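You operate a simulated robot arm through the tools that you are given. There is no shell and no other tool.

The job below is to be done with a simulated robot arm. You get a single attempt, and the scene is never put back.

TASK
Open the top drawer, fetch the pink case from there and set it on the teal plate and shut the drawer again. Take the blue insert and leave it on the window worktop. Put the yellow bottle on the end worktop away on the washer worktop. Open the drainer cupboard door, take the plain tin on the end worktop and put it away on the drainer cupboard bottom shelf, then shut the door. Close the deep drawer. Press the holiday button to switch it on. Put the bottle labelled "milk" from the table top on the worktop beside the fridge and the bottle marked "berry" on the fridge top. Open the end drawer, fetch the box that says "beef" from the table top and set it inside, then shut the drawer. Any order will do. Set down upright: blue insert, yellow bottle, plain tin, what you pick out, box.

Only the result counts: the job must be done as asked and must still hold three seconds after the hand-in. Knocking over, shifting, dropping, spilling or breaking anything else fails it.

THE ROBOT
A 7-joint arm with a two-finger gripper on a trunk, on a base that drives. Base frame: it is fixed to the floor where the robot stands at the start and does not move with it; the origin is under the middle of the robot, x ahead of it, y to its left, z up. Units: mm, degrees, N and s.
With the tool pointing down near the work surface it reaches from about 360 to 780 mm from the robot's upright axis, wherever it stands. Its first joint turns from -143.0 to 143.0 degrees. Places, roughly: blue insert (5x5x7 cm) [2400, 600, 900]; deep drawer [2200, 400, 300]; drainer cupboard bottom shelf [1800, 800, 200]; drainer cupboard door [1800, 600, 500]; end drawer [2900, 600, 800]; end drawer inside [2900, 700, 700]; fridge top [1600, -1900, 1600]; green stock box, red stock box [250, -1500, 750]; holiday button [1400, -1600, 1500]; milk bottle, smoothie bottle, washing-up liquid [750, -1750, 750]; pink case (7x6x5 cm) [2300, 600, 700]; plain tin (8x8x11 cm) [3100, 800, 1000]; teal plate (21x21x3 cm) [400, -1400, 800]; top drawer [2300, 700, 800]; washer worktop [800, 1000, 900]; window worktop [-900, 1300, 900]; worktop beside the fridge [2000, -1900, 900]; yellow bottle [3000, 500, 1000]. Payload 2.45 kg.
The TCP is the grasp point between the finger pads, 26 mm short of the fingertips. In the tool frame z runs along the fingers and y along their closing line. Largest opening 96 mm; the body of the gripper starts 69 mm behind the TCP.
Orientation is that of the tool frame in the base frame, as a unit quaternion [x, y, z, w]. With the fingers straight down and closing along the base's y, the tool's x points along the base's -x, its y along +y and its z along -z.

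THE INTERFACE
- The arm moves only by the tool play_rows. Its argument "commands" is a list of rows, each a list of 7 numbers: the finger opening in mm, from 0 to 96, then the shift along the tool's x, y, z in units of 300 mm (1.0 is 300 mm), then the turn, a rotation vector about the tool's x, y, z in units of 120 degrees (1.0 is 120 degrees). In form: [[hand, x, y, z, rx, ry, rz], ...]. A call has 1 to 20 rows; each row is the pose to reach, as a shift and turn from the pose commanded when the call began, along the tool's axes at that moment. A call with a number of a shift or a turn outside -1 to 1 is refused whole. Each row takes 0.2 s and may step no farther than 50 mm and 8.6 degrees from the row before; otherwise, or with a gripper value out of range, the whole call is refused. A pose out of reach is approached as far as the arm can. The call stops where the force on the tool passes 40 N (or 10 N more than at its start, if that is more) or the arm is blocked; 0.2 s more then pass. The fingers move at their own pace and stop on an object; they squeeze with about 27 N. The grip force told is the motor's: it shows also when the fingers shut on nothing. Time passes only in rows, and 0.2 s behind the last, so rows that repeat a pose let the fingers close. It gives the time, the measured TCP pose, the force on the tool (base axes), the opening and the grip force at its end, in the units of the frame above (readings bear some noise), with the torque about the TCP (base axes, N m) and any sound that the robot's microphone picked up.
- Cameras (640 x 400 px; columns grow to the right, rows downward): "scene" is now at [35.3, 205.7, 1416.4]; the picture's right is [0.25, -0.97, 0.00], its down [-0.57, -0.15, -0.81] and it looks along [0.79, 0.20, -0.58] (base axes); focal length 267 px, centre (320, 200). "wrist" rides on the gripper at [82, 3, -98] in the tool frame; the picture's right is [-0.04, 1.00, 0.00], its down [-0.73, -0.03, -0.68] and it looks along [-0.68, -0.03, 0.73] (tool axes); focal length 256 px, centre (320, 200). There is no depth. A picture from a camera that has moved, and an enlarged one, comes with that camera's place and axes in the base frame and with its lens.
- get_image(camera): a new picture of that camera. The clock stands still meanwhile.
- slide_trunk(by): slides the trunk up (or, below 0, down) by that many mm; the arm and the scene camera ride with it, the base frame stays. It gives what a move gives, with no picture.
- base_move(legs): drives the robot by 1 to 6 legs, each [ahead, turn to the left] in mm and degrees, along the robot's own axes; the way and the turn of a leg run together, so that a leg with both is an arc; at most 1500 mm and 180 degrees a leg. The arm and the cameras ride along, it lands a little off, and it stops where it bumps. It gives what a move gives.
- turn_head(pan, tilt): turns the head with the scene camera to pan (to the left, within 155 degrees either way) and tilt (down, from -29 to 69), counted from straight ahead of the robot. It gives what a move gives.
- inspect(camera, box): a new picture of the part [left, top, right, bottom] of that camera's present view, enlarged. The clock stands still meanwhile.
- finish_job(): hands the job in; it is judged then, once.

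Nothing tells you exact positions but the pictures and the camera data. Unless the task says otherwise, let go and move clear before handing in.

The tools are called after ">>>" as name(argument=value, ...) on one line, values as JSON. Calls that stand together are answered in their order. play_rows: Moves the arm, as the interface text tells. Its arguments: {"type":"object","properties":{"commands":{"type":"array","items":{"type":"array","items":{"type":"number"}}}},"required":["commands"]} The other tools are called the same way: slide_trunk (by) slides the trunk up or down; base_move (legs) drives the base; turn_head (pan, tilt) turns the head that bears the scene camera; get_image (camera) takes a picture; inspect (camera, box) takes an enlarged picture of a part of a camera's view; finish_job () hands the job in.

At the start:

```text
t: 0.0
tcp_pos: [585.0, -5.7, 957.7]
orientation: [0.0, 1.0, 0.0, 0.0]
contact_force: [0.2, -0.1, -0.2]
torque: [0.0, 0.02, 0.02]
width: 95.9
grip_force: 0.0
trunk travel left (down, up): [-450.0, 190.0]
robot x, y, heading: [2.8, 0.6, 0.1]
head pan, tilt: [14.6, 35.8]
```

scene: 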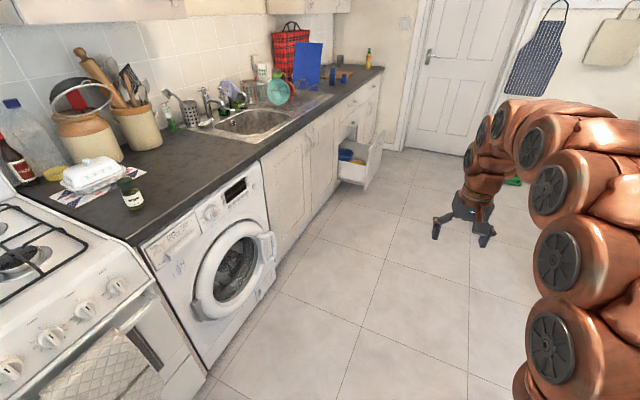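
wrist: 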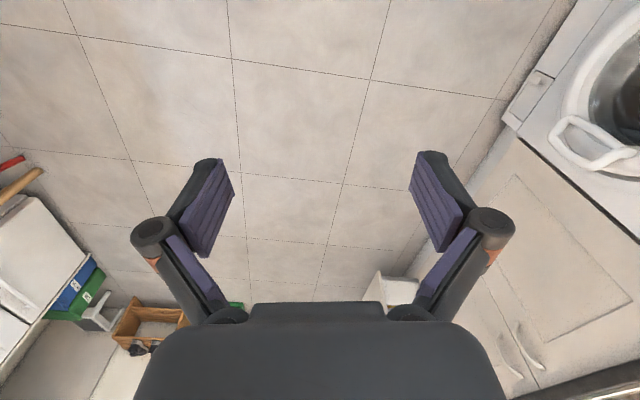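

I see a galley kitchen: the counter with washer and sink runs along the left, a deep drawer stands open near its far end. First I look around to locate everything.

>>> turn_head(pan=20, tilt=20)

>>> get_image(camera="scene")

>>> turn_head(pan=-80, tilt=25)

>>> get_image(camera="scene")

>>> turn_head(pan=-40, tilt=15)

>>> get_image(camera="scene")

>>> turn_head(pan=120, tilt=25)

>>> get_image(camera="scene")

```text
t: 0.8
tcp_pos: [585.3, -6.0, 957.0]
orientation: [0.0, 1.0, 0.0, 0.0]
contact_force: [0.0, -1.0, -0.3]
torque: [0.03, 0.0, 0.06]
width: 96.1
grip_force: 0.1
trunk travel left (down, up): [-450.0, 190.0]
robot x, y, heading: [-2.3, 2.2, -0.1]
head pan, tilt: [20.0, 20.0]
```

```text
taken
camera scene: at [38.0, 215.4, 1441.4], right [0.34, -0.94, 0.0], down [-0.32, -0.12, -0.94], along [0.88, 0.32, -0.34], focal length 267 px, centre (320, 200)
```

scene: 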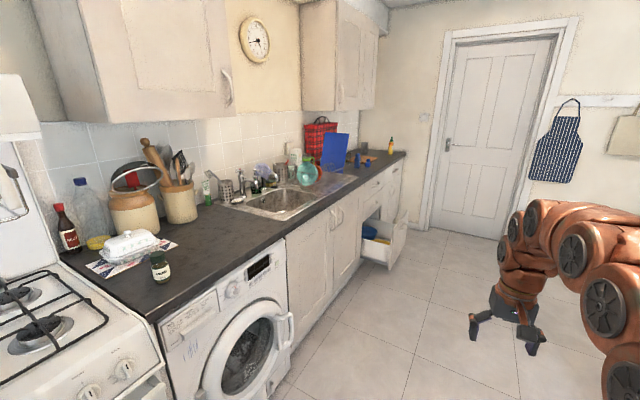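

```text
t: 2.5
tcp_pos: [584.4, -5.1, 957.2]
orientation: [0.001, 1.0, -0.001, 0.0]
contact_force: [-0.3, -0.4, 0.1]
torque: [0.03, -0.01, 0.0]
width: 96.0
grip_force: 0.1
trunk travel left (down, up): [-450.0, 190.0]
robot x, y, heading: [5.5, -4.3, -0.0]
head pan, tilt: [-80.0, 25.0]
```

```text
taken
camera scene: at [-33.4, 92.9, 1433.4], right [-0.98, -0.17, 0.0], down [-0.07, 0.42, -0.91], along [0.16, -0.89, -0.42], focal length 267 px, centre (320, 200)
```

scene: 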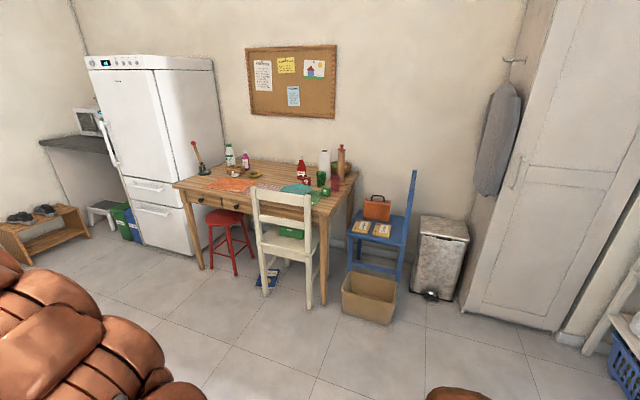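

```text
t: 3.6
tcp_pos: [584.5, -5.8, 956.0]
orientation: [0.0, 1.0, 0.0, 0.0]
contact_force: [-0.7, 0.1, -0.1]
torque: [0.03, 0.05, 0.0]
width: 96.2
grip_force: 0.1
trunk travel left (down, up): [-450.0, 190.0]
robot x, y, heading: [1.0, 2.1, 0.2]
head pan, tilt: [-40.0, 15.0]
```

```text
taken
camera scene: at [22.0, 123.5, 1449.6], right [-0.64, -0.77, 0.0], down [-0.2, 0.17, -0.97], along [0.74, -0.62, -0.26], focal length 267 px, centre (320, 200)
```

scene: 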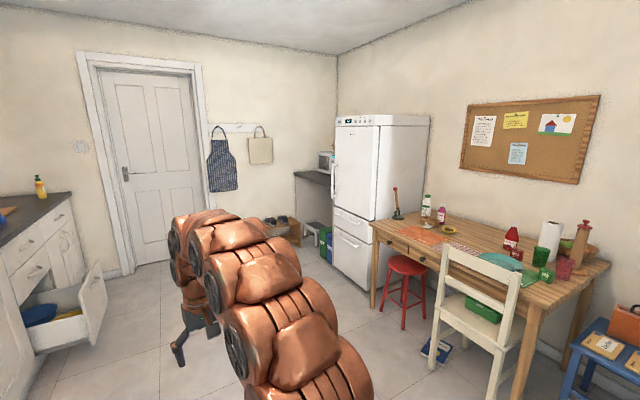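

```text
t: 6.1
tcp_pos: [584.4, -4.8, 957.8]
orientation: [0.0, 1.0, 0.0, 0.0]
contact_force: [0.0, 0.4, 0.1]
torque: [-0.01, -0.03, 0.0]
width: 96.0
grip_force: 0.1
trunk travel left (down, up): [-450.0, 190.0]
robot x, y, heading: [-2.4, -0.7, 0.1]
head pan, tilt: [120.0, 25.0]
```

```text
taken
camera scene: at [-95.5, 263.4, 1433.4], right [0.87, 0.5, 0.0], down [0.21, -0.37, -0.91], along [-0.45, 0.79, -0.42], focal length 267 px, centre (320, 200)
```

scene: 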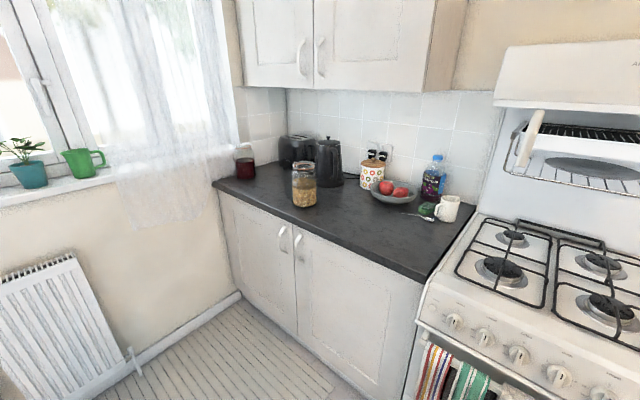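

The counter, table, fridge and window worktop are all visible. I drive up the room to look at the sink-side drawers, cupboard and end worktop more closely.

>>> base_move(legs=[[1400, 0]])

>>> turn_head(pan=40, tilt=30)

>>> get_image(camera="scene")

>>> turn_head(pan=70, tilt=35)

>>> get_image(camera="scene")

>>> turn_head(pan=-80, tilt=10)

>>> get_image(camera="scene")

>>> turn_head(pan=-130, tilt=25)

>>> get_image(camera="scene")

```text
t: 13.1
tcp_pos: [1996.4, -18.9, 956.7]
orientation: [0.005, 1.0, 0.0, 0.0]
contact_force: [0.5, 0.2, -0.2]
torque: [0.01, 0.02, 0.02]
width: 96.0
grip_force: 0.0
trunk travel left (down, up): [-450.0, 190.0]
robot x, y, heading: [1413.8, -6.6, -0.7]
head pan, tilt: [120.0, 25.0]
```

```text
t: 14.6
tcp_pos: [1995.1, -17.3, 957.2]
orientation: [0.005, 1.0, 0.0, 0.0]
contact_force: [-0.4, -0.6, 0.8]
torque: [0.0, 0.0, 0.01]
width: 95.9
grip_force: 0.0
trunk travel left (down, up): [-450.0, 190.0]
robot x, y, heading: [1409.5, -6.0, -0.8]
head pan, tilt: [40.0, 30.0]
```

```text
taken
camera scene: at [1433.0, 234.3, 1425.4], right [0.64, -0.77, 0.0], down [-0.39, -0.32, -0.87], along [0.67, 0.55, -0.5], focal length 267 px, centre (320, 200)
```

scene: 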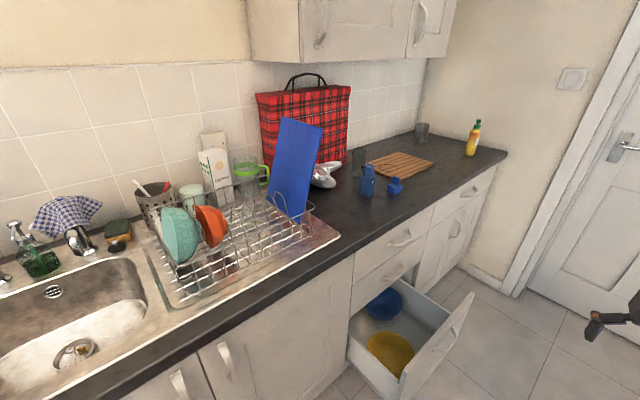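

```text
t: 15.6
tcp_pos: [1995.6, -18.1, 956.5]
orientation: [0.006, 1.0, 0.0, 0.0]
contact_force: [-0.8, 0.2, 0.3]
torque: [-0.03, -0.04, 0.0]
width: 96.1
grip_force: 0.1
trunk travel left (down, up): [-450.0, 190.0]
robot x, y, heading: [1409.3, -5.8, -0.5]
head pan, tilt: [70.0, 35.0]
```

```text
taken
camera scene: at [1394.2, 259.3, 1417.6], right [0.94, -0.35, 0.0], down [-0.2, -0.54, -0.82], along [0.29, 0.77, -0.57], focal length 267 px, centre (320, 200)
```

scene: 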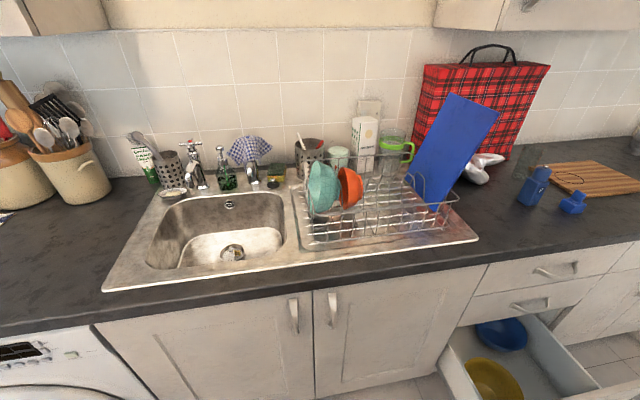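

```text
t: 17.9
tcp_pos: [1995.1, -18.9, 956.8]
orientation: [0.005, 1.0, 0.0, 0.0]
contact_force: [0.0, 0.5, 0.1]
torque: [0.01, 0.01, -0.02]
width: 95.9
grip_force: 0.0
trunk travel left (down, up): [-450.0, 190.0]
robot x, y, heading: [1411.5, -9.1, -0.6]
head pan, tilt: [-80.0, 10.0]
```

```text
taken
camera scene: at [1378.4, 85.1, 1457.8], right [-0.99, -0.16, 0.0], down [-0.03, 0.17, -0.98], along [0.16, -0.97, -0.17], focal length 267 px, centre (320, 200)
```

scene: 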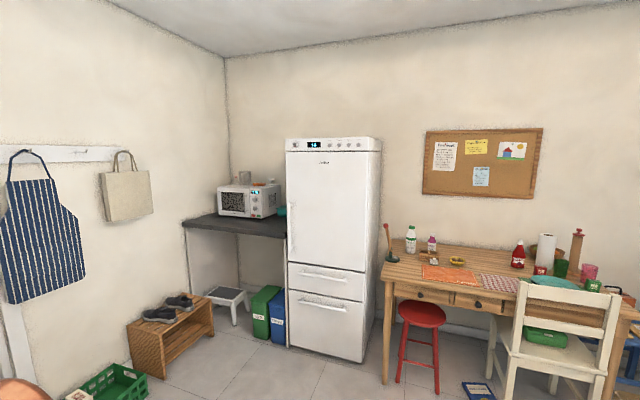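

```text
t: 19.1
tcp_pos: [1997.0, -17.9, 957.4]
orientation: [0.006, 1.0, 0.0, 0.0]
contact_force: [0.7, 0.1, -0.9]
torque: [0.0, 0.01, 0.03]
width: 96.0
grip_force: 0.1
trunk travel left (down, up): [-450.0, 190.0]
robot x, y, heading: [1415.7, -8.8, -0.8]
head pan, tilt: [-130.0, 25.0]
```

```text
taken
camera scene: at [1303.3, 106.8, 1433.4], right [-0.76, 0.65, 0.0], down [0.27, 0.32, -0.91], along [-0.59, -0.69, -0.42], focal length 267 px, centre (320, 200)
```

scene: 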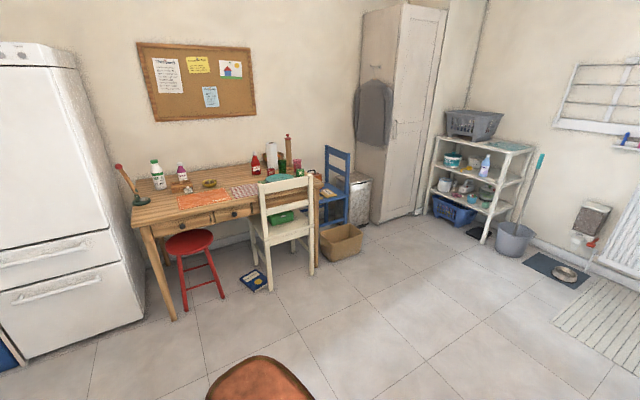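

Two blue items sit by the chopping board and the yellow bottle is on the end worktop. I zoom in on these and the table items.

>>> turn_head(pan=30, tilt=25)

>>> inspect(camera="scene", box=[220, 60, 540, 260])

>>> inspect(camera="scene", box=[320, 120, 480, 220])

>>> inspect(camera="scene", box=[320, 200, 560, 350])

>>> turn_head(pan=-110, tilt=20)

>>> inspect(camera="scene", box=[120, 100, 440, 300])

>>> get_image(camera="scene")

```text
t: 21.6
tcp_pos: [1995.8, -17.8, 956.0]
orientation: [0.005, 1.0, -0.001, 0.0]
contact_force: [0.3, 0.3, 0.9]
torque: [0.0, 0.02, -0.01]
width: 96.2
grip_force: 0.0
trunk travel left (down, up): [-450.0, 190.0]
robot x, y, heading: [1411.6, -5.8, -0.4]
head pan, tilt: [30.0, 25.0]
```

```text
2.00 times, centred on (380, 160) of scene
camera zoom: at [1443.5, 222.1, 1433.4], right [0.49, -0.87, 0.0], down [-0.37, -0.21, -0.91], along [0.79, 0.44, -0.42], focal length 534 px, centre (200, 280)
```

zoom: 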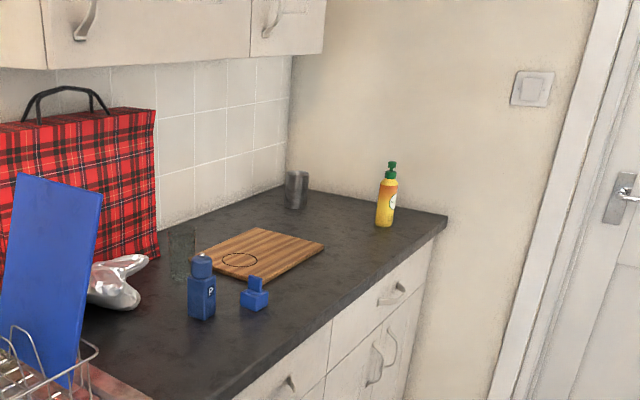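

```text
4.00 times, centred on (400, 170) of scene
camera zoom: at [1443.5, 222.1, 1433.4], right [0.49, -0.87, 0.0], down [-0.37, -0.21, -0.91], along [0.79, 0.44, -0.42], focal length 1068 px, centre (0, 320)
```

zoom: 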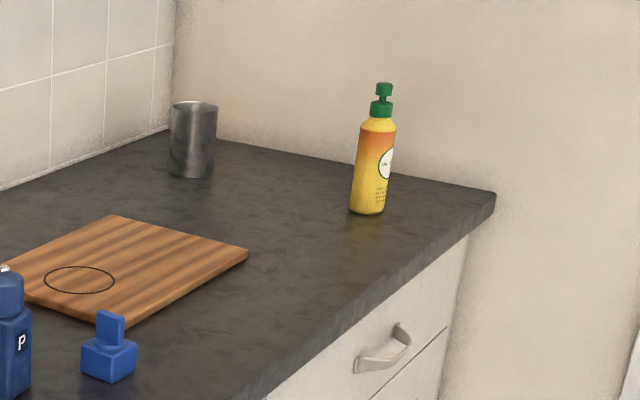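

```text
2.67 times, centred on (440, 275) of scene
camera zoom: at [1443.5, 222.1, 1433.4], right [0.49, -0.87, 0.0], down [-0.37, -0.21, -0.91], along [0.79, 0.44, -0.42], focal length 712 px, centre (0, 0)
```

zoom: 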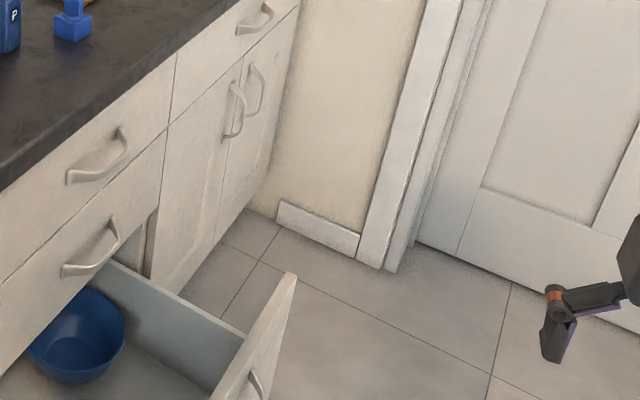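

```text
t: 23.8
tcp_pos: [1995.5, -18.7, 956.5]
orientation: [0.006, 1.0, 0.001, 0.001]
contact_force: [-1.0, 0.4, 0.3]
torque: [-0.01, -0.03, -0.01]
width: 96.1
grip_force: 0.1
trunk travel left (down, up): [-450.0, 190.0]
robot x, y, heading: [1410.0, -8.3, -0.5]
head pan, tilt: [-110.0, 20.0]
```

```text
2.00 times, centred on (280, 200) of scene
camera zoom: at [1330.5, 89.7, 1441.5], right [-0.94, 0.35, 0.0], down [0.12, 0.32, -0.94], along [-0.33, -0.88, -0.34], focal length 534 px, centre (400, 200)
```

zoom: 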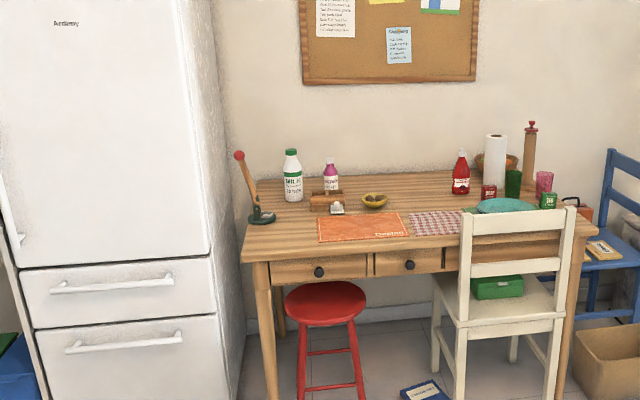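

```text
taken
camera scene: at [1330.5, 89.7, 1441.5], right [-0.94, 0.35, 0.0], down [0.12, 0.32, -0.94], along [-0.33, -0.88, -0.34], focal length 267 px, centre (320, 200)
```

scene: 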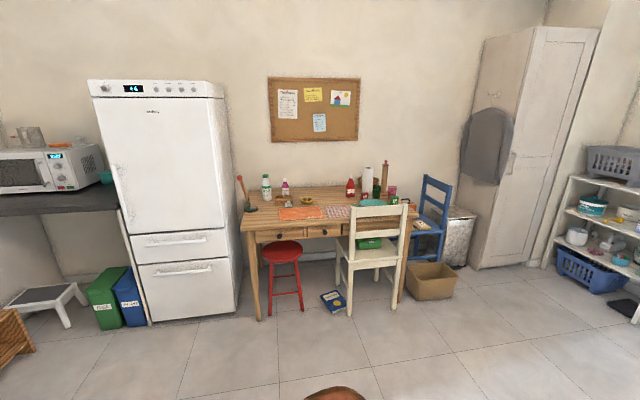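

The plain tin, yellow bottle and small blue insert are on the right part of the counter; the deep drawer sticks out to about y=225. I move to face the drawers from about (2250, -275).

>>> base_move(legs=[[0, -17], [880, 0], [0, 107]])

>>> turn_head(pan=0, tilt=35)

>>> get_image(camera="scene")

>>> get_image(camera="wrist")

```text
t: 34.0
tcp_pos: [2249.4, 305.5, 956.6]
orientation: [0.709, -0.705, -0.001, 0.0]
contact_force: [1.1, 0.4, 0.6]
torque: [0.01, 0.0, 0.02]
width: 96.0
grip_force: 0.0
trunk travel left (down, up): [-450.0, 190.0]
robot x, y, heading: [2251.9, -277.1, 90.7]
head pan, tilt: [-110.0, 20.0]
```

```text
t: 35.8
tcp_pos: [2248.7, 306.8, 956.9]
orientation: [0.709, -0.705, 0.0, -0.001]
contact_force: [0.0, -0.6, 0.3]
torque: [0.0, 0.03, 0.0]
width: 96.0
grip_force: 0.0
trunk travel left (down, up): [-450.0, 190.0]
robot x, y, heading: [2246.5, -278.6, 90.2]
head pan, tilt: [0.0, 35.0]
```

```text
taken
camera scene: at [2065.6, -240.0, 1417.6], right [1.0, 0.0, 0.0], down [0.0, -0.57, -0.82], along [0.0, 0.82, -0.57], focal length 267 px, centre (320, 200)
```

scene: 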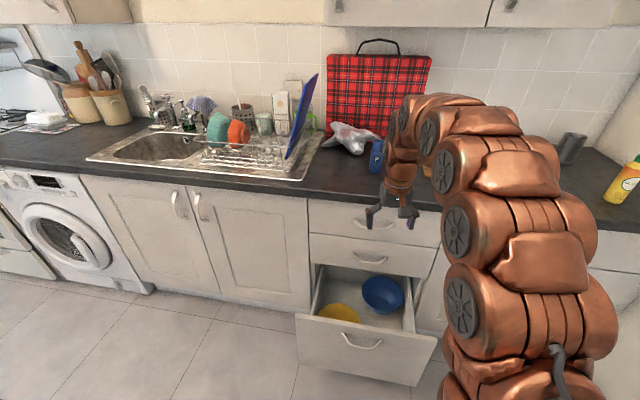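

```text
taken
camera wrist: at [2246.8, 225.0, 1054.8], right [-1.0, 0.03, 0.0], down [0.03, 0.73, 0.68], along [0.02, 0.68, -0.73], focal length 256 px, centre (320, 200)
```

wrist: 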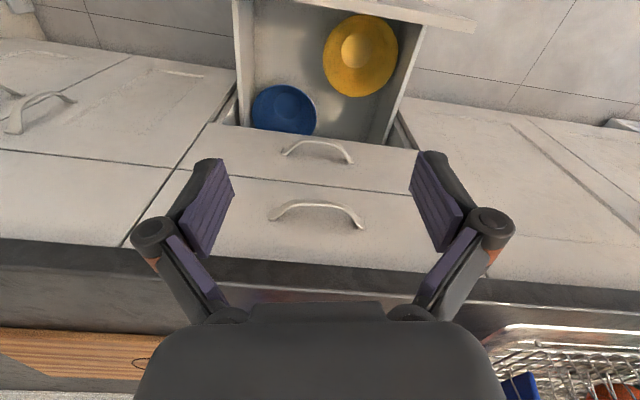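

The counter turns out to be skewed to my frame by roughly 10°. I zoom on its edge lines to measure the angle and locate the handles.

>>> inspect(camera="scene", box=[0, 120, 320, 320])

>>> inspect(camera="scene", box=[290, 180, 450, 280])

>>> inspect(camera="scene", box=[280, 280, 440, 380])

>>> inspect(camera="scene", box=[480, 120, 640, 280])

```text
2.00 times, centred on (160, 220) of scene
camera zoom: at [2065.6, -240.0, 1417.6], right [1.0, 0.0, 0.0], down [0.0, -0.57, -0.82], along [0.0, 0.82, -0.57], focal length 534 px, centre (640, 160)
```

zoom: 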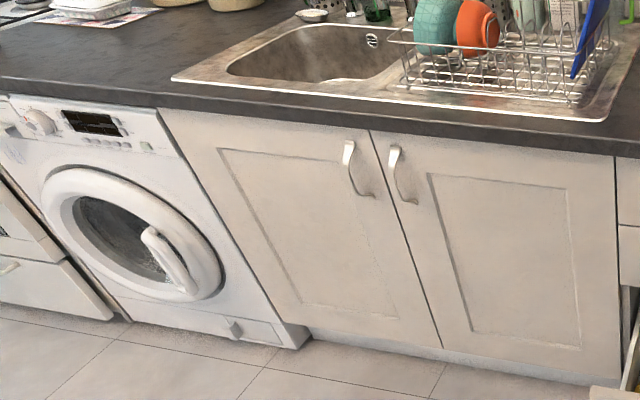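

```text
4.00 times, centred on (370, 230) of scene
camera zoom: at [2065.6, -240.0, 1417.6], right [1.0, 0.0, 0.0], down [0.0, -0.57, -0.82], along [0.0, 0.82, -0.57], focal length 1068 px, centre (120, 80)
```

zoom: 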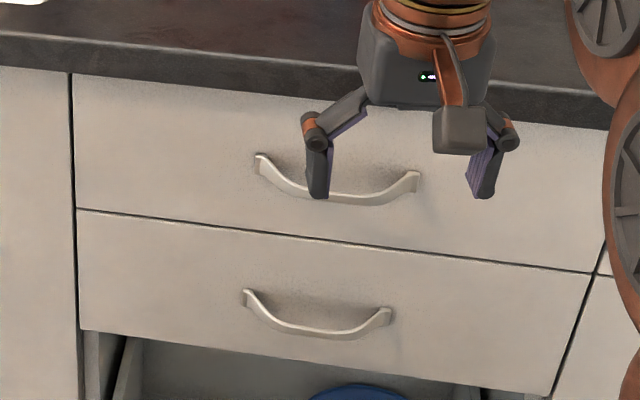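

```text
4.00 times, centred on (360, 330) of scene
camera zoom: at [2065.6, -240.0, 1417.6], right [1.0, 0.0, 0.0], down [0.0, -0.57, -0.82], along [0.0, 0.82, -0.57], focal length 1068 px, centre (160, -320)
```

zoom: 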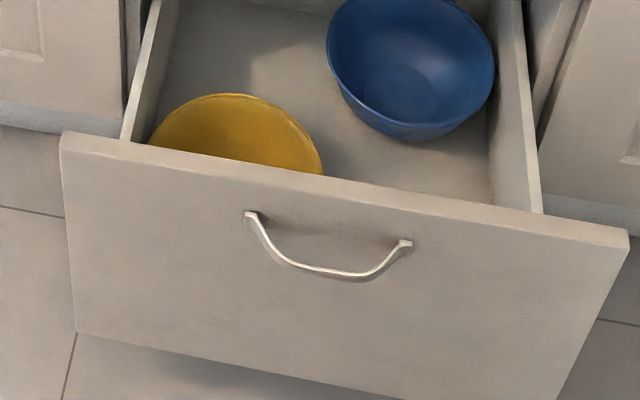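

```text
2.50 times, centred on (560, 200) of scene
camera zoom: at [2065.6, -240.0, 1417.6], right [1.0, 0.0, 0.0], down [0.0, -0.57, -0.82], along [0.0, 0.82, -0.57], focal length 668 px, centre (-280, 200)
```

zoom: 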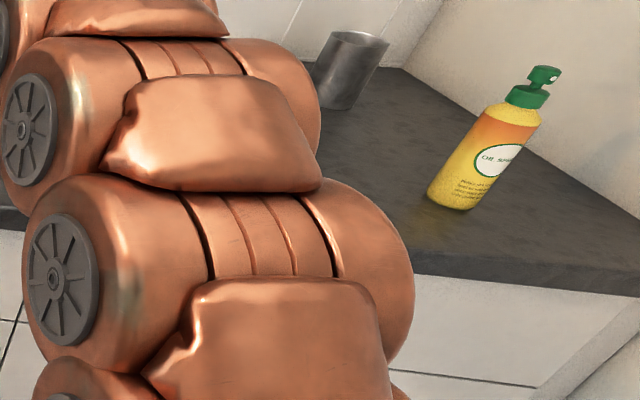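

The counter runs at about -12° in my frame. I square up to it and re-measure.

>>> base_move(legs=[[0, -12]])

>>> get_image(camera="scene")

>>> get_image(camera="wrist")

```text
t: 37.0
tcp_pos: [2371.8, 293.6, 957.9]
orientation: [-0.63, 0.776, 0.0, 0.0]
contact_force: [-0.3, 0.7, -0.8]
torque: [0.03, -0.01, 0.02]
width: 95.9
grip_force: 0.1
trunk travel left (down, up): [-450.0, 190.0]
robot x, y, heading: [2248.7, -281.0, 78.2]
head pan, tilt: [0.0, 35.0]
```

```text
taken
camera scene: at [2077.3, -202.5, 1417.6], right [0.98, -0.21, 0.0], down [-0.12, -0.56, -0.82], along [0.17, 0.8, -0.57], focal length 267 px, centre (320, 200)
```

scene: 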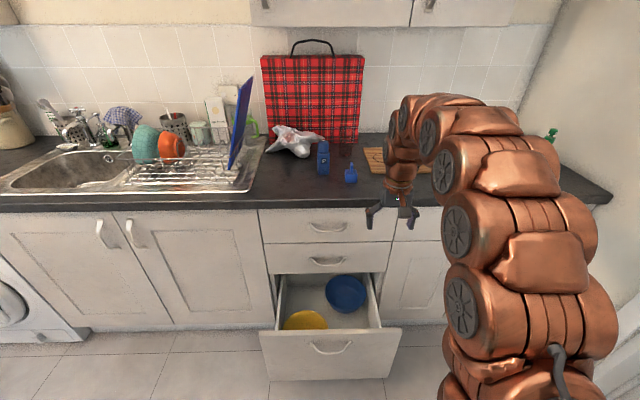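

```text
taken
camera wrist: at [2352.3, 214.0, 1054.7], right [-0.97, 0.24, 0.0], down [0.18, 0.71, 0.68], along [0.17, 0.66, -0.73], focal length 256 px, centre (320, 200)
```

wrist: 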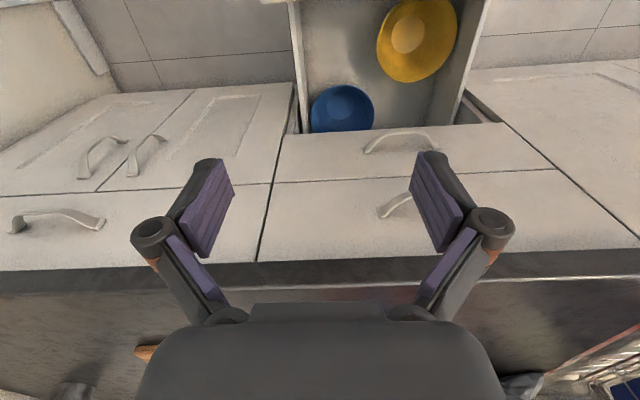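

Facing the counter within a degree or two; the deep drawer front is around 530 mm ahead of me with its panel from z≈160 to 545. I back off, lower the trunk and tip the tool forward to push the drawer shut.

>>> base_move(legs=[[-200, 0]])

>>> slide_trunk(by=-430)

>>> play_rows(commands=[[60, 0, 0, 0, 0, -0.068, 0], [40, 0, 0, 0, 0, -0.136, 0], [20, 0, 0, 0, 0, -0.204, 0], [0, 0, 0, 0, 0, -0.272, 0], [0, 0, 0, 0, 0, -0.34, 0], [0, 0, 0, 0, 0, -0.408, 0], [0, 0, 0, 0, 0, -0.476, 0], [0, 0, 0, 0, 0, -0.544, 0], [0, 0, 0, 0, 0, -0.612, 0], [0, 0, 0, 0, 0, -0.68, 0], [0, 0, 0, 0, 0, -0.74, 0]])

>>> get_image(camera="scene")

>>> get_image(camera="wrist")

```text
t: 38.6
tcp_pos: [2331.7, 97.7, 957.0]
orientation: [-0.63, 0.777, 0.0, 0.0]
contact_force: [0.0, 0.1, -0.5]
torque: [0.0, 0.0, 0.0]
width: 95.8
grip_force: 0.0
trunk travel left (down, up): [-450.0, 190.0]
robot x, y, heading: [2207.9, -474.7, 78.1]
head pan, tilt: [0.0, 35.0]
```

```text
refused: -430 is not a number from -400 to 400
```

```text
t: 41.0
tcp_pos: [2392.4, 179.4, 944.2]
orientation: [-0.45, 0.556, 0.441, 0.543]
contact_force: [0.6, 1.2, -5.6]
torque: [0.47, -0.13, -0.01]
width: 0.3
grip_force: 27.4
out of reach, approached as far as the arm can: row 8, 9, 10, 11
trunk travel left (down, up): [-450.0, 190.0]
robot x, y, heading: [2203.7, -474.2, 77.8]
head pan, tilt: [0.0, 35.0]
```

```text
taken
camera scene: at [2038.2, -395.1, 1417.4], right [0.98, -0.21, 0.0], down [-0.12, -0.56, -0.82], along [0.17, 0.8, -0.57], focal length 267 px, centre (320, 200)
```

scene: 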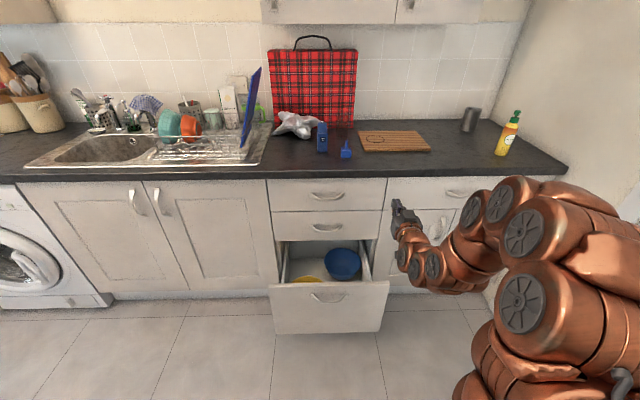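

```text
taken
camera wrist: at [2369.6, 83.5, 865.0], right [-0.98, 0.21, 0.04], down [-0.11, -0.66, 0.75], along [0.18, 0.73, 0.66], focal length 256 px, centre (320, 200)
```

wrist: 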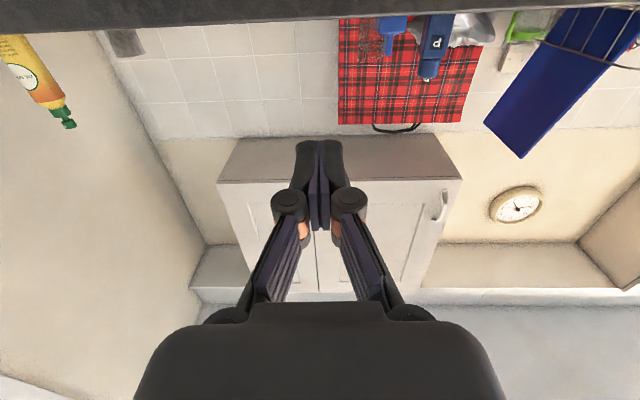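

The tool now points forward at about 680 mm reach. I back off a little, lower the trunk, then check the gap to the drawer front.

>>> base_move(legs=[[-100, 0]])

>>> slide_trunk(by=-400)

>>> slide_trunk(by=-50)

>>> get_image(camera="scene")

>>> get_image(camera="wrist")

```text
t: 42.1
tcp_pos: [2372.2, 80.0, 945.0]
orientation: [-0.451, 0.554, 0.441, 0.543]
contact_force: [-0.3, -0.6, 0.2]
torque: [0.0, 0.01, -0.03]
width: 0.0
grip_force: 26.9
trunk travel left (down, up): [-450.0, 190.0]
robot x, y, heading: [2188.4, -570.6, 78.1]
head pan, tilt: [0.0, 35.0]
```

```text
t: 46.0
tcp_pos: [2370.3, 79.6, 545.1]
orientation: [-0.451, 0.555, 0.441, 0.543]
contact_force: [1.1, 0.6, -0.6]
torque: [0.01, 0.0, 0.06]
width: 0.2
grip_force: 27.0
trunk travel left (down, up): [-50.0, 590.0]
robot x, y, heading: [2186.8, -576.1, 77.9]
head pan, tilt: [0.0, 35.0]
```

```text
t: 46.9
tcp_pos: [2371.4, 80.9, 494.7]
orientation: [-0.451, 0.554, 0.441, 0.543]
contact_force: [0.4, 0.2, -1.1]
torque: [0.01, 0.04, 0.01]
width: 0.0
grip_force: 27.2
trunk travel left (down, up): [0.0, 640.0]
robot x, y, heading: [2185.9, -574.5, 78.4]
head pan, tilt: [0.0, 35.0]
```

```text
taken
camera scene: at [2016.0, -495.5, 967.6], right [0.98, -0.21, 0.0], down [-0.12, -0.56, -0.82], along [0.17, 0.8, -0.57], focal length 267 px, centre (320, 200)
```

scene: 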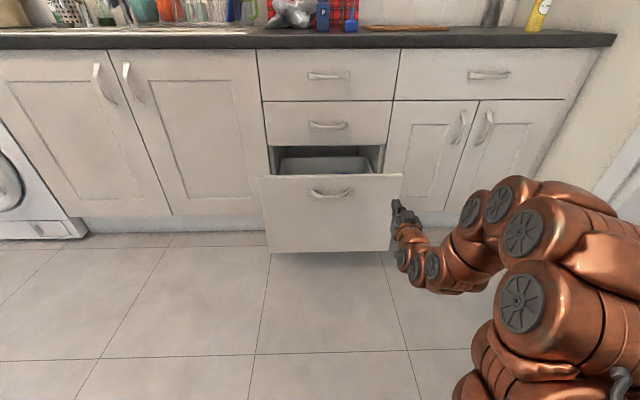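

```text
taken
camera wrist: at [2347.9, -15.8, 415.0], right [-0.98, 0.21, 0.04], down [-0.11, -0.66, 0.75], along [0.18, 0.73, 0.66], focal length 256 px, centre (320, 200)
```

wrist: 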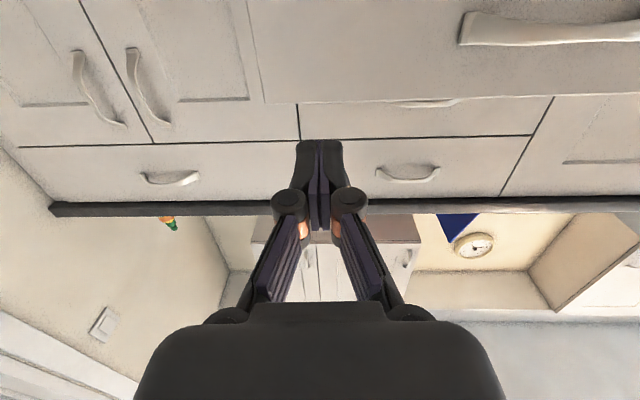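

Triangulating the two head views puts the deep drawer panel at depth ≈665 (room frame), top near z≈510, and cabinet fronts near 940. I lower the fingers to z≈400, shift left, then push mainly by driving.

>>> play_rows(commands=[[0, 0.1, 0.05, 0, 0, 0, 0], [0, 0.2, 0.1, 0, 0, 0, 0], [0, 0.3, 0.15, 0, 0, 0, 0], [0, 0.33, 0.17, 0, 0, 0, 0]])

>>> base_move(legs=[[120, 0]])

>>> get_image(camera="scene")

>>> get_image(camera="wrist")

```text
t: 47.9
tcp_pos: [2331.0, 95.0, 412.3]
orientation: [-0.45, 0.555, 0.441, 0.543]
contact_force: [-0.9, -0.9, -0.6]
torque: [-0.01, -0.02, 0.01]
width: 0.0
grip_force: 27.2
out of reach, approached as far as the arm can: row 1, 2, 3, 4
trunk travel left (down, up): [0.0, 640.0]
robot x, y, heading: [2185.7, -573.8, 78.1]
head pan, tilt: [0.0, 35.0]
```

```text
t: 49.1
tcp_pos: [2357.8, 215.3, 412.2]
orientation: [-0.45, 0.555, 0.441, 0.543]
contact_force: [0.0, -0.3, -0.1]
torque: [-0.01, 0.02, -0.02]
width: 0.0
grip_force: 26.8
trunk travel left (down, up): [0.0, 640.0]
robot x, y, heading: [2212.8, -452.6, 78.2]
head pan, tilt: [0.0, 35.0]
```

```text
taken
camera scene: at [2041.2, -376.0, 967.6], right [0.98, -0.21, 0.0], down [-0.12, -0.56, -0.82], along [0.17, 0.8, -0.57], focal length 267 px, centre (320, 200)
```

scene: 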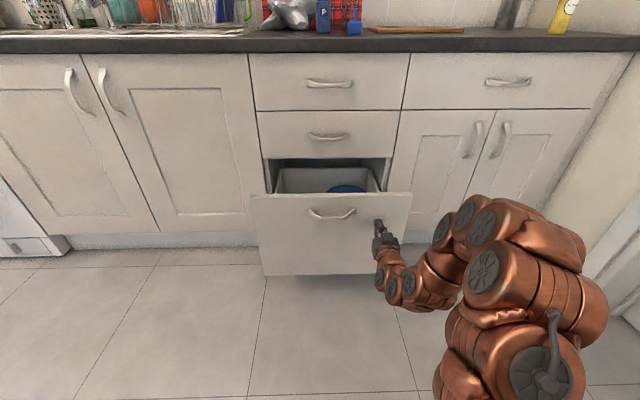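

```text
taken
camera wrist: at [2334.4, 117.8, 332.3], right [-0.98, 0.21, 0.04], down [-0.11, -0.66, 0.75], along [0.18, 0.73, 0.66], focal length 256 px, centre (320, 200)
```

wrist: 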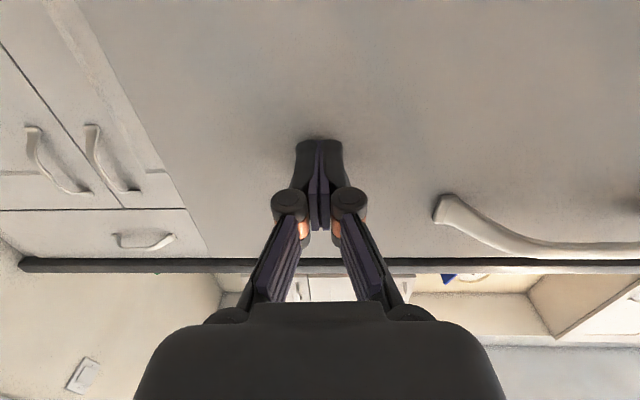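

The fingertips are just off the right part of the deep drawer front, clear of its handle. I drive ahead to push it in stages.

>>> base_move(legs=[[120, 0]])

>>> base_move(legs=[[100, 0]])

>>> get_image(camera="scene")

```text
t: 50.4
tcp_pos: [2384.2, 333.2, 412.6]
orientation: [-0.45, 0.555, 0.441, 0.544]
contact_force: [0.4, -0.2, 0.7]
torque: [0.0, 0.02, 0.0]
width: 0.0
grip_force: 28.9
trunk travel left (down, up): [0.0, 640.0]
robot x, y, heading: [2237.1, -336.3, 78.1]
head pan, tilt: [0.0, 35.0]
```

```text
t: 51.5
tcp_pos: [2403.7, 429.2, 413.6]
orientation: [-0.45, 0.556, 0.44, 0.543]
contact_force: [0.5, 0.0, 0.4]
torque: [0.01, 0.03, 0.0]
width: 0.2
grip_force: 28.1
trunk travel left (down, up): [0.0, 640.0]
robot x, y, heading: [2256.8, -236.9, 77.9]
head pan, tilt: [0.0, 35.0]
```

```text
taken
camera scene: at [2086.9, -161.0, 967.6], right [0.98, -0.21, 0.0], down [-0.12, -0.56, -0.82], along [0.17, 0.8, -0.57], focal length 267 px, centre (320, 200)
```

scene: 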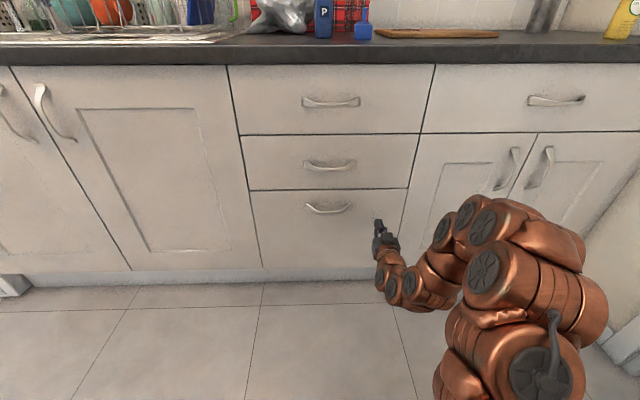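

The drawer looks flush already, though the fingertips no longer touch it. I nudge forward with the arm until I feel the panel to be sure it is fully shut.

>>> play_rows(commands=[[0, 0, 0, 0.05, 0, 0, 0], [0, 0, 0, 0.1, 0, 0, 0], [0, 0, 0, 0.15, 0, 0, 0], [0, 0, 0, 0.2, 0, 0, 0], [0, 0, 0, 0.25, 0, 0, 0], [0, 0, 0, 0.3, 0, 0, 0], [0, 0, 0, 0.35, 0, 0, 0]])

>>> get_image(camera="wrist")

>>> inspect(camera="scene", box=[220, 150, 460, 300])

```text
t: 52.3
tcp_pos: [2413.6, 467.5, 411.4]
orientation: [-0.451, 0.557, 0.439, 0.542]
contact_force: [-7.6, -36.3, 16.1]
torque: [0.78, -0.12, 0.15]
width: 5.9
grip_force: 28.3
trunk travel left (down, up): [0.0, 640.0]
robot x, y, heading: [2258.9, -239.5, 77.9]
head pan, tilt: [0.0, 35.0]
stopped in row 4: the force on the tool passed its limit at 112 N (the readings are from after the stop); the commanded pose is now the measured one
```

```text
taken
camera wrist: at [2390.1, 370.8, 332.3], right [-0.98, 0.21, 0.04], down [-0.11, -0.65, 0.75], along [0.18, 0.73, 0.66], focal length 256 px, centre (320, 200)
```

wrist: 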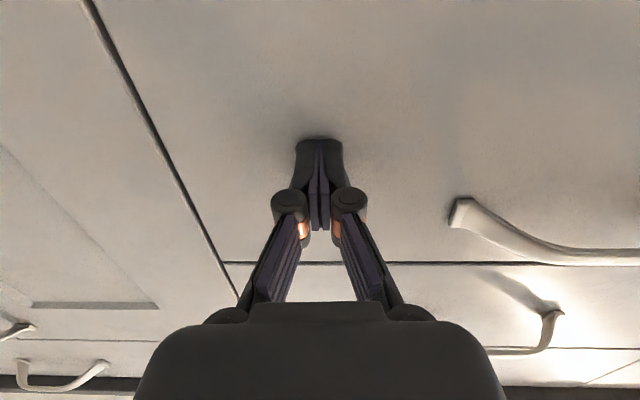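

```text
2.67 times, centred on (340, 225) of scene
camera zoom: at [2086.6, -162.7, 968.1], right [0.98, -0.21, 0.0], down [-0.12, -0.56, -0.82], along [0.17, 0.8, -0.57], focal length 712 px, centre (267, 133)
```

zoom: 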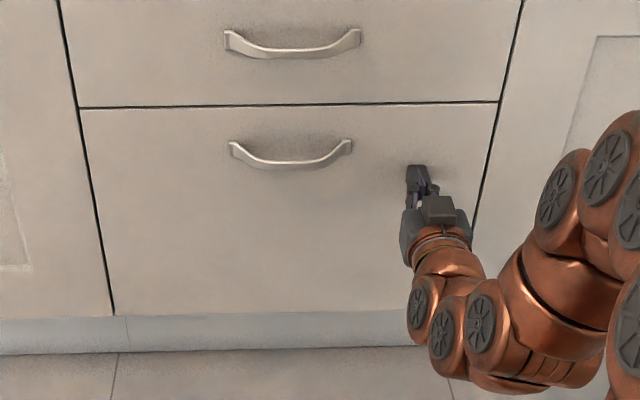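

The drawer is firmly shut (contact at the cabinet front plane). Next I back away, square up, raise the trunk to the top drawer's handle height and roll the gripper to close vertically on its bar.

>>> play_rows(commands=[[0, 0, 0, -0.1, 0, 0, 0], [0, 0, 0, -0.2, 0, 0, 0], [0, 0, 0, -0.2, 0, 0, 0]])

>>> base_move(legs=[[-120, 0], [0, 1.6]])

>>> slide_trunk(by=370)

>>> play_rows(commands=[[20, 0, 0.03, 0, 0, 0, 0.07], [40, 0, 0.08, 0, 0, 0, 0.14], [60, 0, 0.13, 0, 0, 0, 0.21], [60, 0, 0.18, 0, 0, 0, 0.28], [60, 0, 0.23, 0, 0, 0, 0.35], [60, 0, 0.28, 0, 0, 0, 0.42], [60, 0, 0.33, 0, 0, 0, 0.49], [60, 0, 0.38, 0, 0, 0, 0.56], [60, 0, 0.42, 0, 0, 0, 0.63], [60, 0, 0.45, 0, 0, 0, 0.69], [60, 0, 0.45, 0, 0, 0, 0.75]])

>>> get_image(camera="scene")

>>> get_image(camera="wrist")

```text
t: 53.1
tcp_pos: [2407.9, 426.9, 408.8]
orientation: [-0.45, 0.557, 0.439, 0.543]
contact_force: [-0.6, -0.4, 0.0]
torque: [0.01, 0.0, -0.01]
width: 0.0
grip_force: 28.3
out of reach, approached as far as the arm can: row 2, 3
trunk travel left (down, up): [0.0, 640.0]
robot x, y, heading: [2249.5, -235.9, 78.1]
head pan, tilt: [0.0, 35.0]
```

```text
t: 54.7
tcp_pos: [2365.3, 313.4, 408.8]
orientation: [-0.458, 0.551, 0.446, 0.537]
contact_force: [-0.4, 0.0, 0.7]
torque: [-0.01, 0.04, -0.02]
width: 0.0
grip_force: 28.5
trunk travel left (down, up): [0.0, 640.0]
robot x, y, heading: [2232.2, -356.1, 79.6]
head pan, tilt: [0.0, 35.0]
```

```text
t: 58.3
tcp_pos: [2364.6, 313.7, 778.7]
orientation: [-0.457, 0.551, 0.445, 0.537]
contact_force: [-0.2, -0.1, -0.2]
torque: [0.01, -0.02, 0.01]
width: 0.2
grip_force: 28.4
trunk travel left (down, up): [-370.0, 270.0]
robot x, y, heading: [2231.3, -352.8, 79.2]
head pan, tilt: [0.0, 35.0]
```

```text
t: 60.7
tcp_pos: [2232.4, 337.6, 780.1]
orientation: [0.066, 0.714, 0.694, 0.064]
contact_force: [1.2, -0.4, 0.6]
torque: [-0.02, 0.0, -0.03]
width: 60.1
grip_force: 0.1
trunk travel left (down, up): [-370.0, 270.0]
robot x, y, heading: [2233.2, -357.3, 79.5]
head pan, tilt: [0.0, 35.0]
```

```text
taken
camera scene: at [2059.7, -282.7, 1337.6], right [0.98, -0.18, 0.0], down [-0.11, -0.56, -0.82], along [0.15, 0.81, -0.57], focal length 267 px, centre (320, 200)
```

scene: 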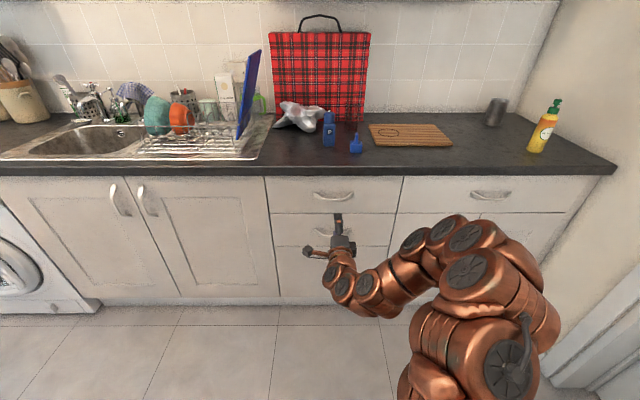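

```text
taken
camera wrist: at [2135.0, 256.7, 784.9], right [0.04, 0.02, 1.0], down [0.6, -0.8, -0.01], along [0.8, 0.6, -0.05], focal length 256 px, centre (320, 200)
```

wrist: 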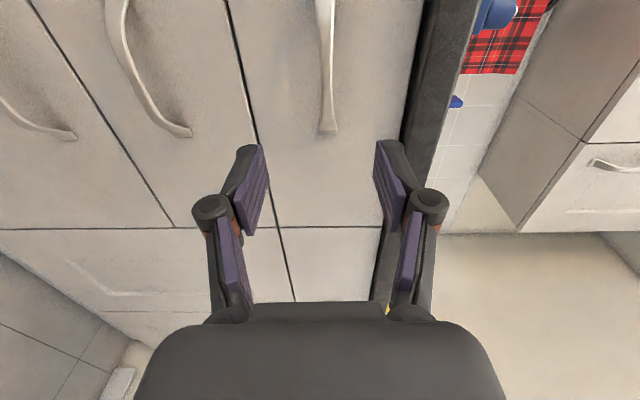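

The gripper faces the top drawer's handle with the bar between the fingers at z≈780. I move in about 150 mm and close on the bar.

>>> play_rows(commands=[[60, 0, 0, 0.13, 0, 0, 0], [60, 0, 0, 0.26, 0, 0, 0], [60, 0, 0.0, 0.36, 0, 0, 0], [60, 0, 0.0, 0.43, 0, 0, 0], [60, 0, 0.0, 0.49, 0, 0, 0]])

>>> get_image(camera="wrist")

```text
t: 61.9
tcp_pos: [2258.9, 483.5, 775.7]
orientation: [0.065, 0.713, 0.695, 0.064]
contact_force: [0.8, 0.7, 0.1]
torque: [-0.03, -0.01, 0.0]
width: 60.1
grip_force: 0.0
trunk travel left (down, up): [-370.0, 270.0]
robot x, y, heading: [2228.8, -352.5, 79.5]
head pan, tilt: [0.0, 35.0]
```

```text
taken
camera wrist: at [2161.0, 401.6, 780.6], right [0.04, 0.02, 1.0], down [0.6, -0.8, -0.01], along [0.8, 0.6, -0.05], focal length 256 px, centre (320, 200)
```

wrist: 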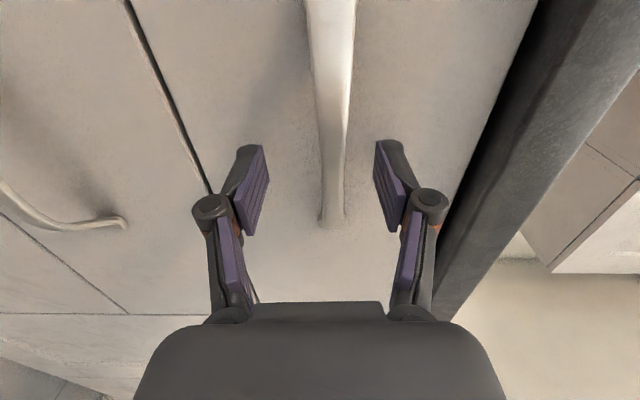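

>>> play_rows(commands=[[40, 0, 0, 0.0, 0, 0, 0], [10, 0, 0, 0, 0, 0, 0], [0, 0, 0, 0, 0, 0, 0], [0, 0, 0, 0, 0, 0, 0], [0, 0, 0, 0, 0, 0, 0]])

>>> get_image(camera="wrist")

```text
t: 63.2
tcp_pos: [2259.0, 483.6, 782.2]
orientation: [0.065, 0.709, 0.7, 0.064]
contact_force: [0.6, -4.8, 11.3]
torque: [0.04, 0.02, -0.13]
width: 8.8
grip_force: 36.6
trunk travel left (down, up): [-370.0, 270.0]
robot x, y, heading: [2231.2, -357.9, 79.5]
head pan, tilt: [0.0, 35.0]
stopped in row 5: the force on the tool passed its limit at 42 N (the readings are from after the stop); the commanded pose is now the measured one
```

```text
taken
camera wrist: at [2161.4, 402.1, 785.6], right [0.04, 0.01, 1.0], down [0.6, -0.8, -0.02], along [0.8, 0.6, -0.04], focal length 256 px, centre (320, 200)
```

wrist: 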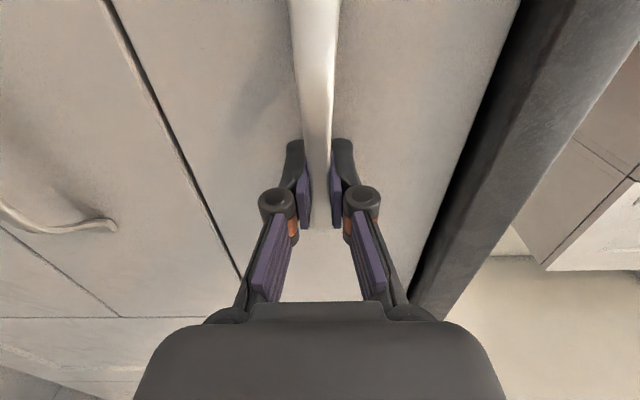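

The handle bar is gripped (8.8 mm). I pull the top drawer out with the arm.

>>> play_rows(commands=[[0, 0, 0, -0.05, 0, 0, 0], [0, 0, 0, -0.1, 0, 0, 0], [0, 0, 0, -0.15, 0, 0, 0], [0, 0, 0, -0.2, 0, 0, 0], [0, 0, 0, -0.25, 0, 0, 0], [0, 0, 0, -0.3, 0, 0, 0], [0, 0, 0, -0.35, 0, 0, 0], [0, 0, 0, -0.4, 0, 0, 0]])

>>> get_image(camera="scene")

```text
t: 65.0
tcp_pos: [2238.1, 365.0, 782.1]
orientation: [0.065, 0.711, 0.697, 0.064]
contact_force: [4.0, -1.2, 15.1]
torque: [0.02, 0.02, -0.04]
width: 8.7
grip_force: 36.6
trunk travel left (down, up): [-370.0, 270.0]
robot x, y, heading: [2230.7, -358.9, 79.3]
head pan, tilt: [0.0, 35.0]
```

```text
taken
camera scene: at [2060.0, -283.5, 1337.6], right [0.98, -0.18, 0.0], down [-0.11, -0.56, -0.82], along [0.15, 0.81, -0.57], focal length 267 px, centre (320, 200)
```

scene: 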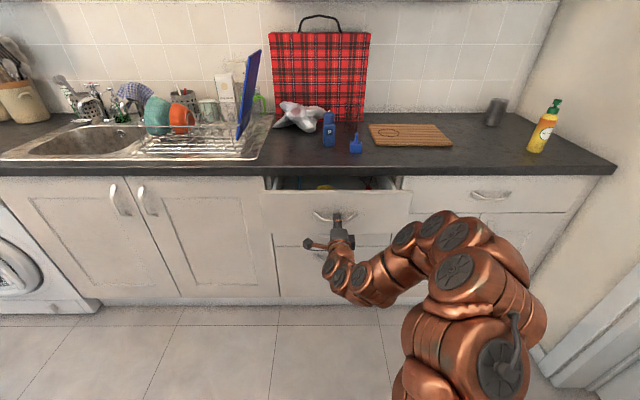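

The drawer slides freely. I pull it further by driving back.

>>> base_move(legs=[[-100, 0]])

>>> base_move(legs=[[-80, 0]])

>>> turn_head(pan=0, tilt=45)

>>> get_image(camera="scene")

>>> inspect(camera="scene", box=[230, 80, 470, 230])

```text
t: 66.2
tcp_pos: [2220.1, 266.5, 781.6]
orientation: [0.066, 0.712, 0.697, 0.064]
contact_force: [5.7, -1.9, 2.2]
torque: [0.0, 0.02, 0.04]
width: 8.7
grip_force: 36.6
trunk travel left (down, up): [-370.0, 270.0]
robot x, y, heading: [2216.4, -449.7, 79.3]
head pan, tilt: [0.0, 35.0]
```

```text
t: 67.2
tcp_pos: [2205.4, 190.3, 782.2]
orientation: [0.067, 0.711, 0.697, 0.064]
contact_force: [4.4, -1.2, 3.2]
torque: [-0.02, 0.06, -0.12]
width: 8.8
grip_force: 36.5
trunk travel left (down, up): [-370.0, 270.0]
robot x, y, heading: [2199.5, -532.1, 79.6]
head pan, tilt: [0.0, 35.0]
```

```text
t: 67.9
tcp_pos: [2204.2, 191.1, 781.7]
orientation: [0.066, 0.711, 0.697, 0.065]
contact_force: [2.4, -0.7, 4.0]
torque: [0.0, 0.07, 0.08]
width: 8.8
grip_force: 36.1
trunk travel left (down, up): [-370.0, 270.0]
robot x, y, heading: [2197.5, -532.1, 79.4]
head pan, tilt: [0.0, 45.0]
```

```text
taken
camera scene: at [2025.8, -465.3, 1322.9], right [0.98, -0.18, 0.0], down [-0.13, -0.69, -0.71], along [0.13, 0.7, -0.71], focal length 267 px, centre (320, 200)
```

scene: 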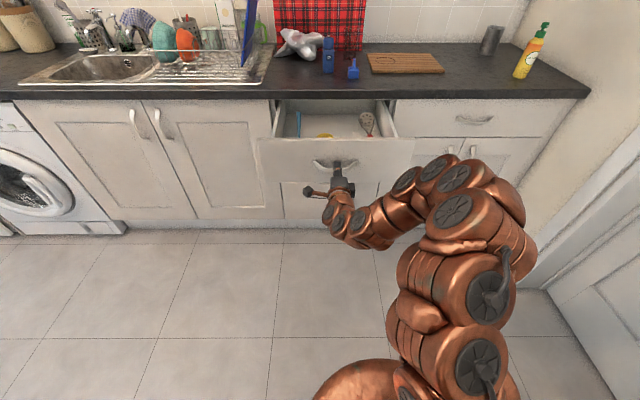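

```text
2.67 times, centred on (350, 155) of scene
camera zoom: at [2025.8, -465.3, 1322.9], right [0.98, -0.18, 0.0], down [-0.13, -0.69, -0.71], along [0.13, 0.7, -0.71], focal length 712 px, centre (240, 320)
```

zoom: 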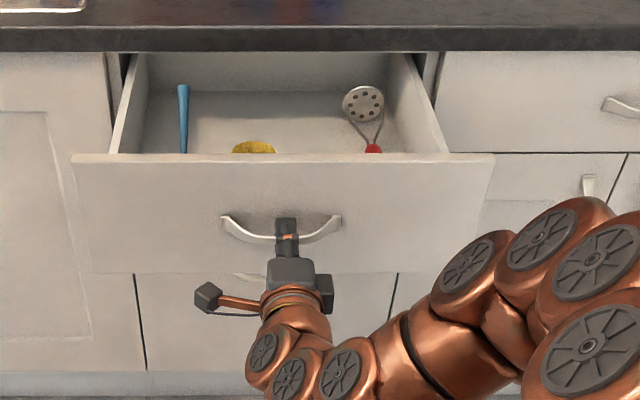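

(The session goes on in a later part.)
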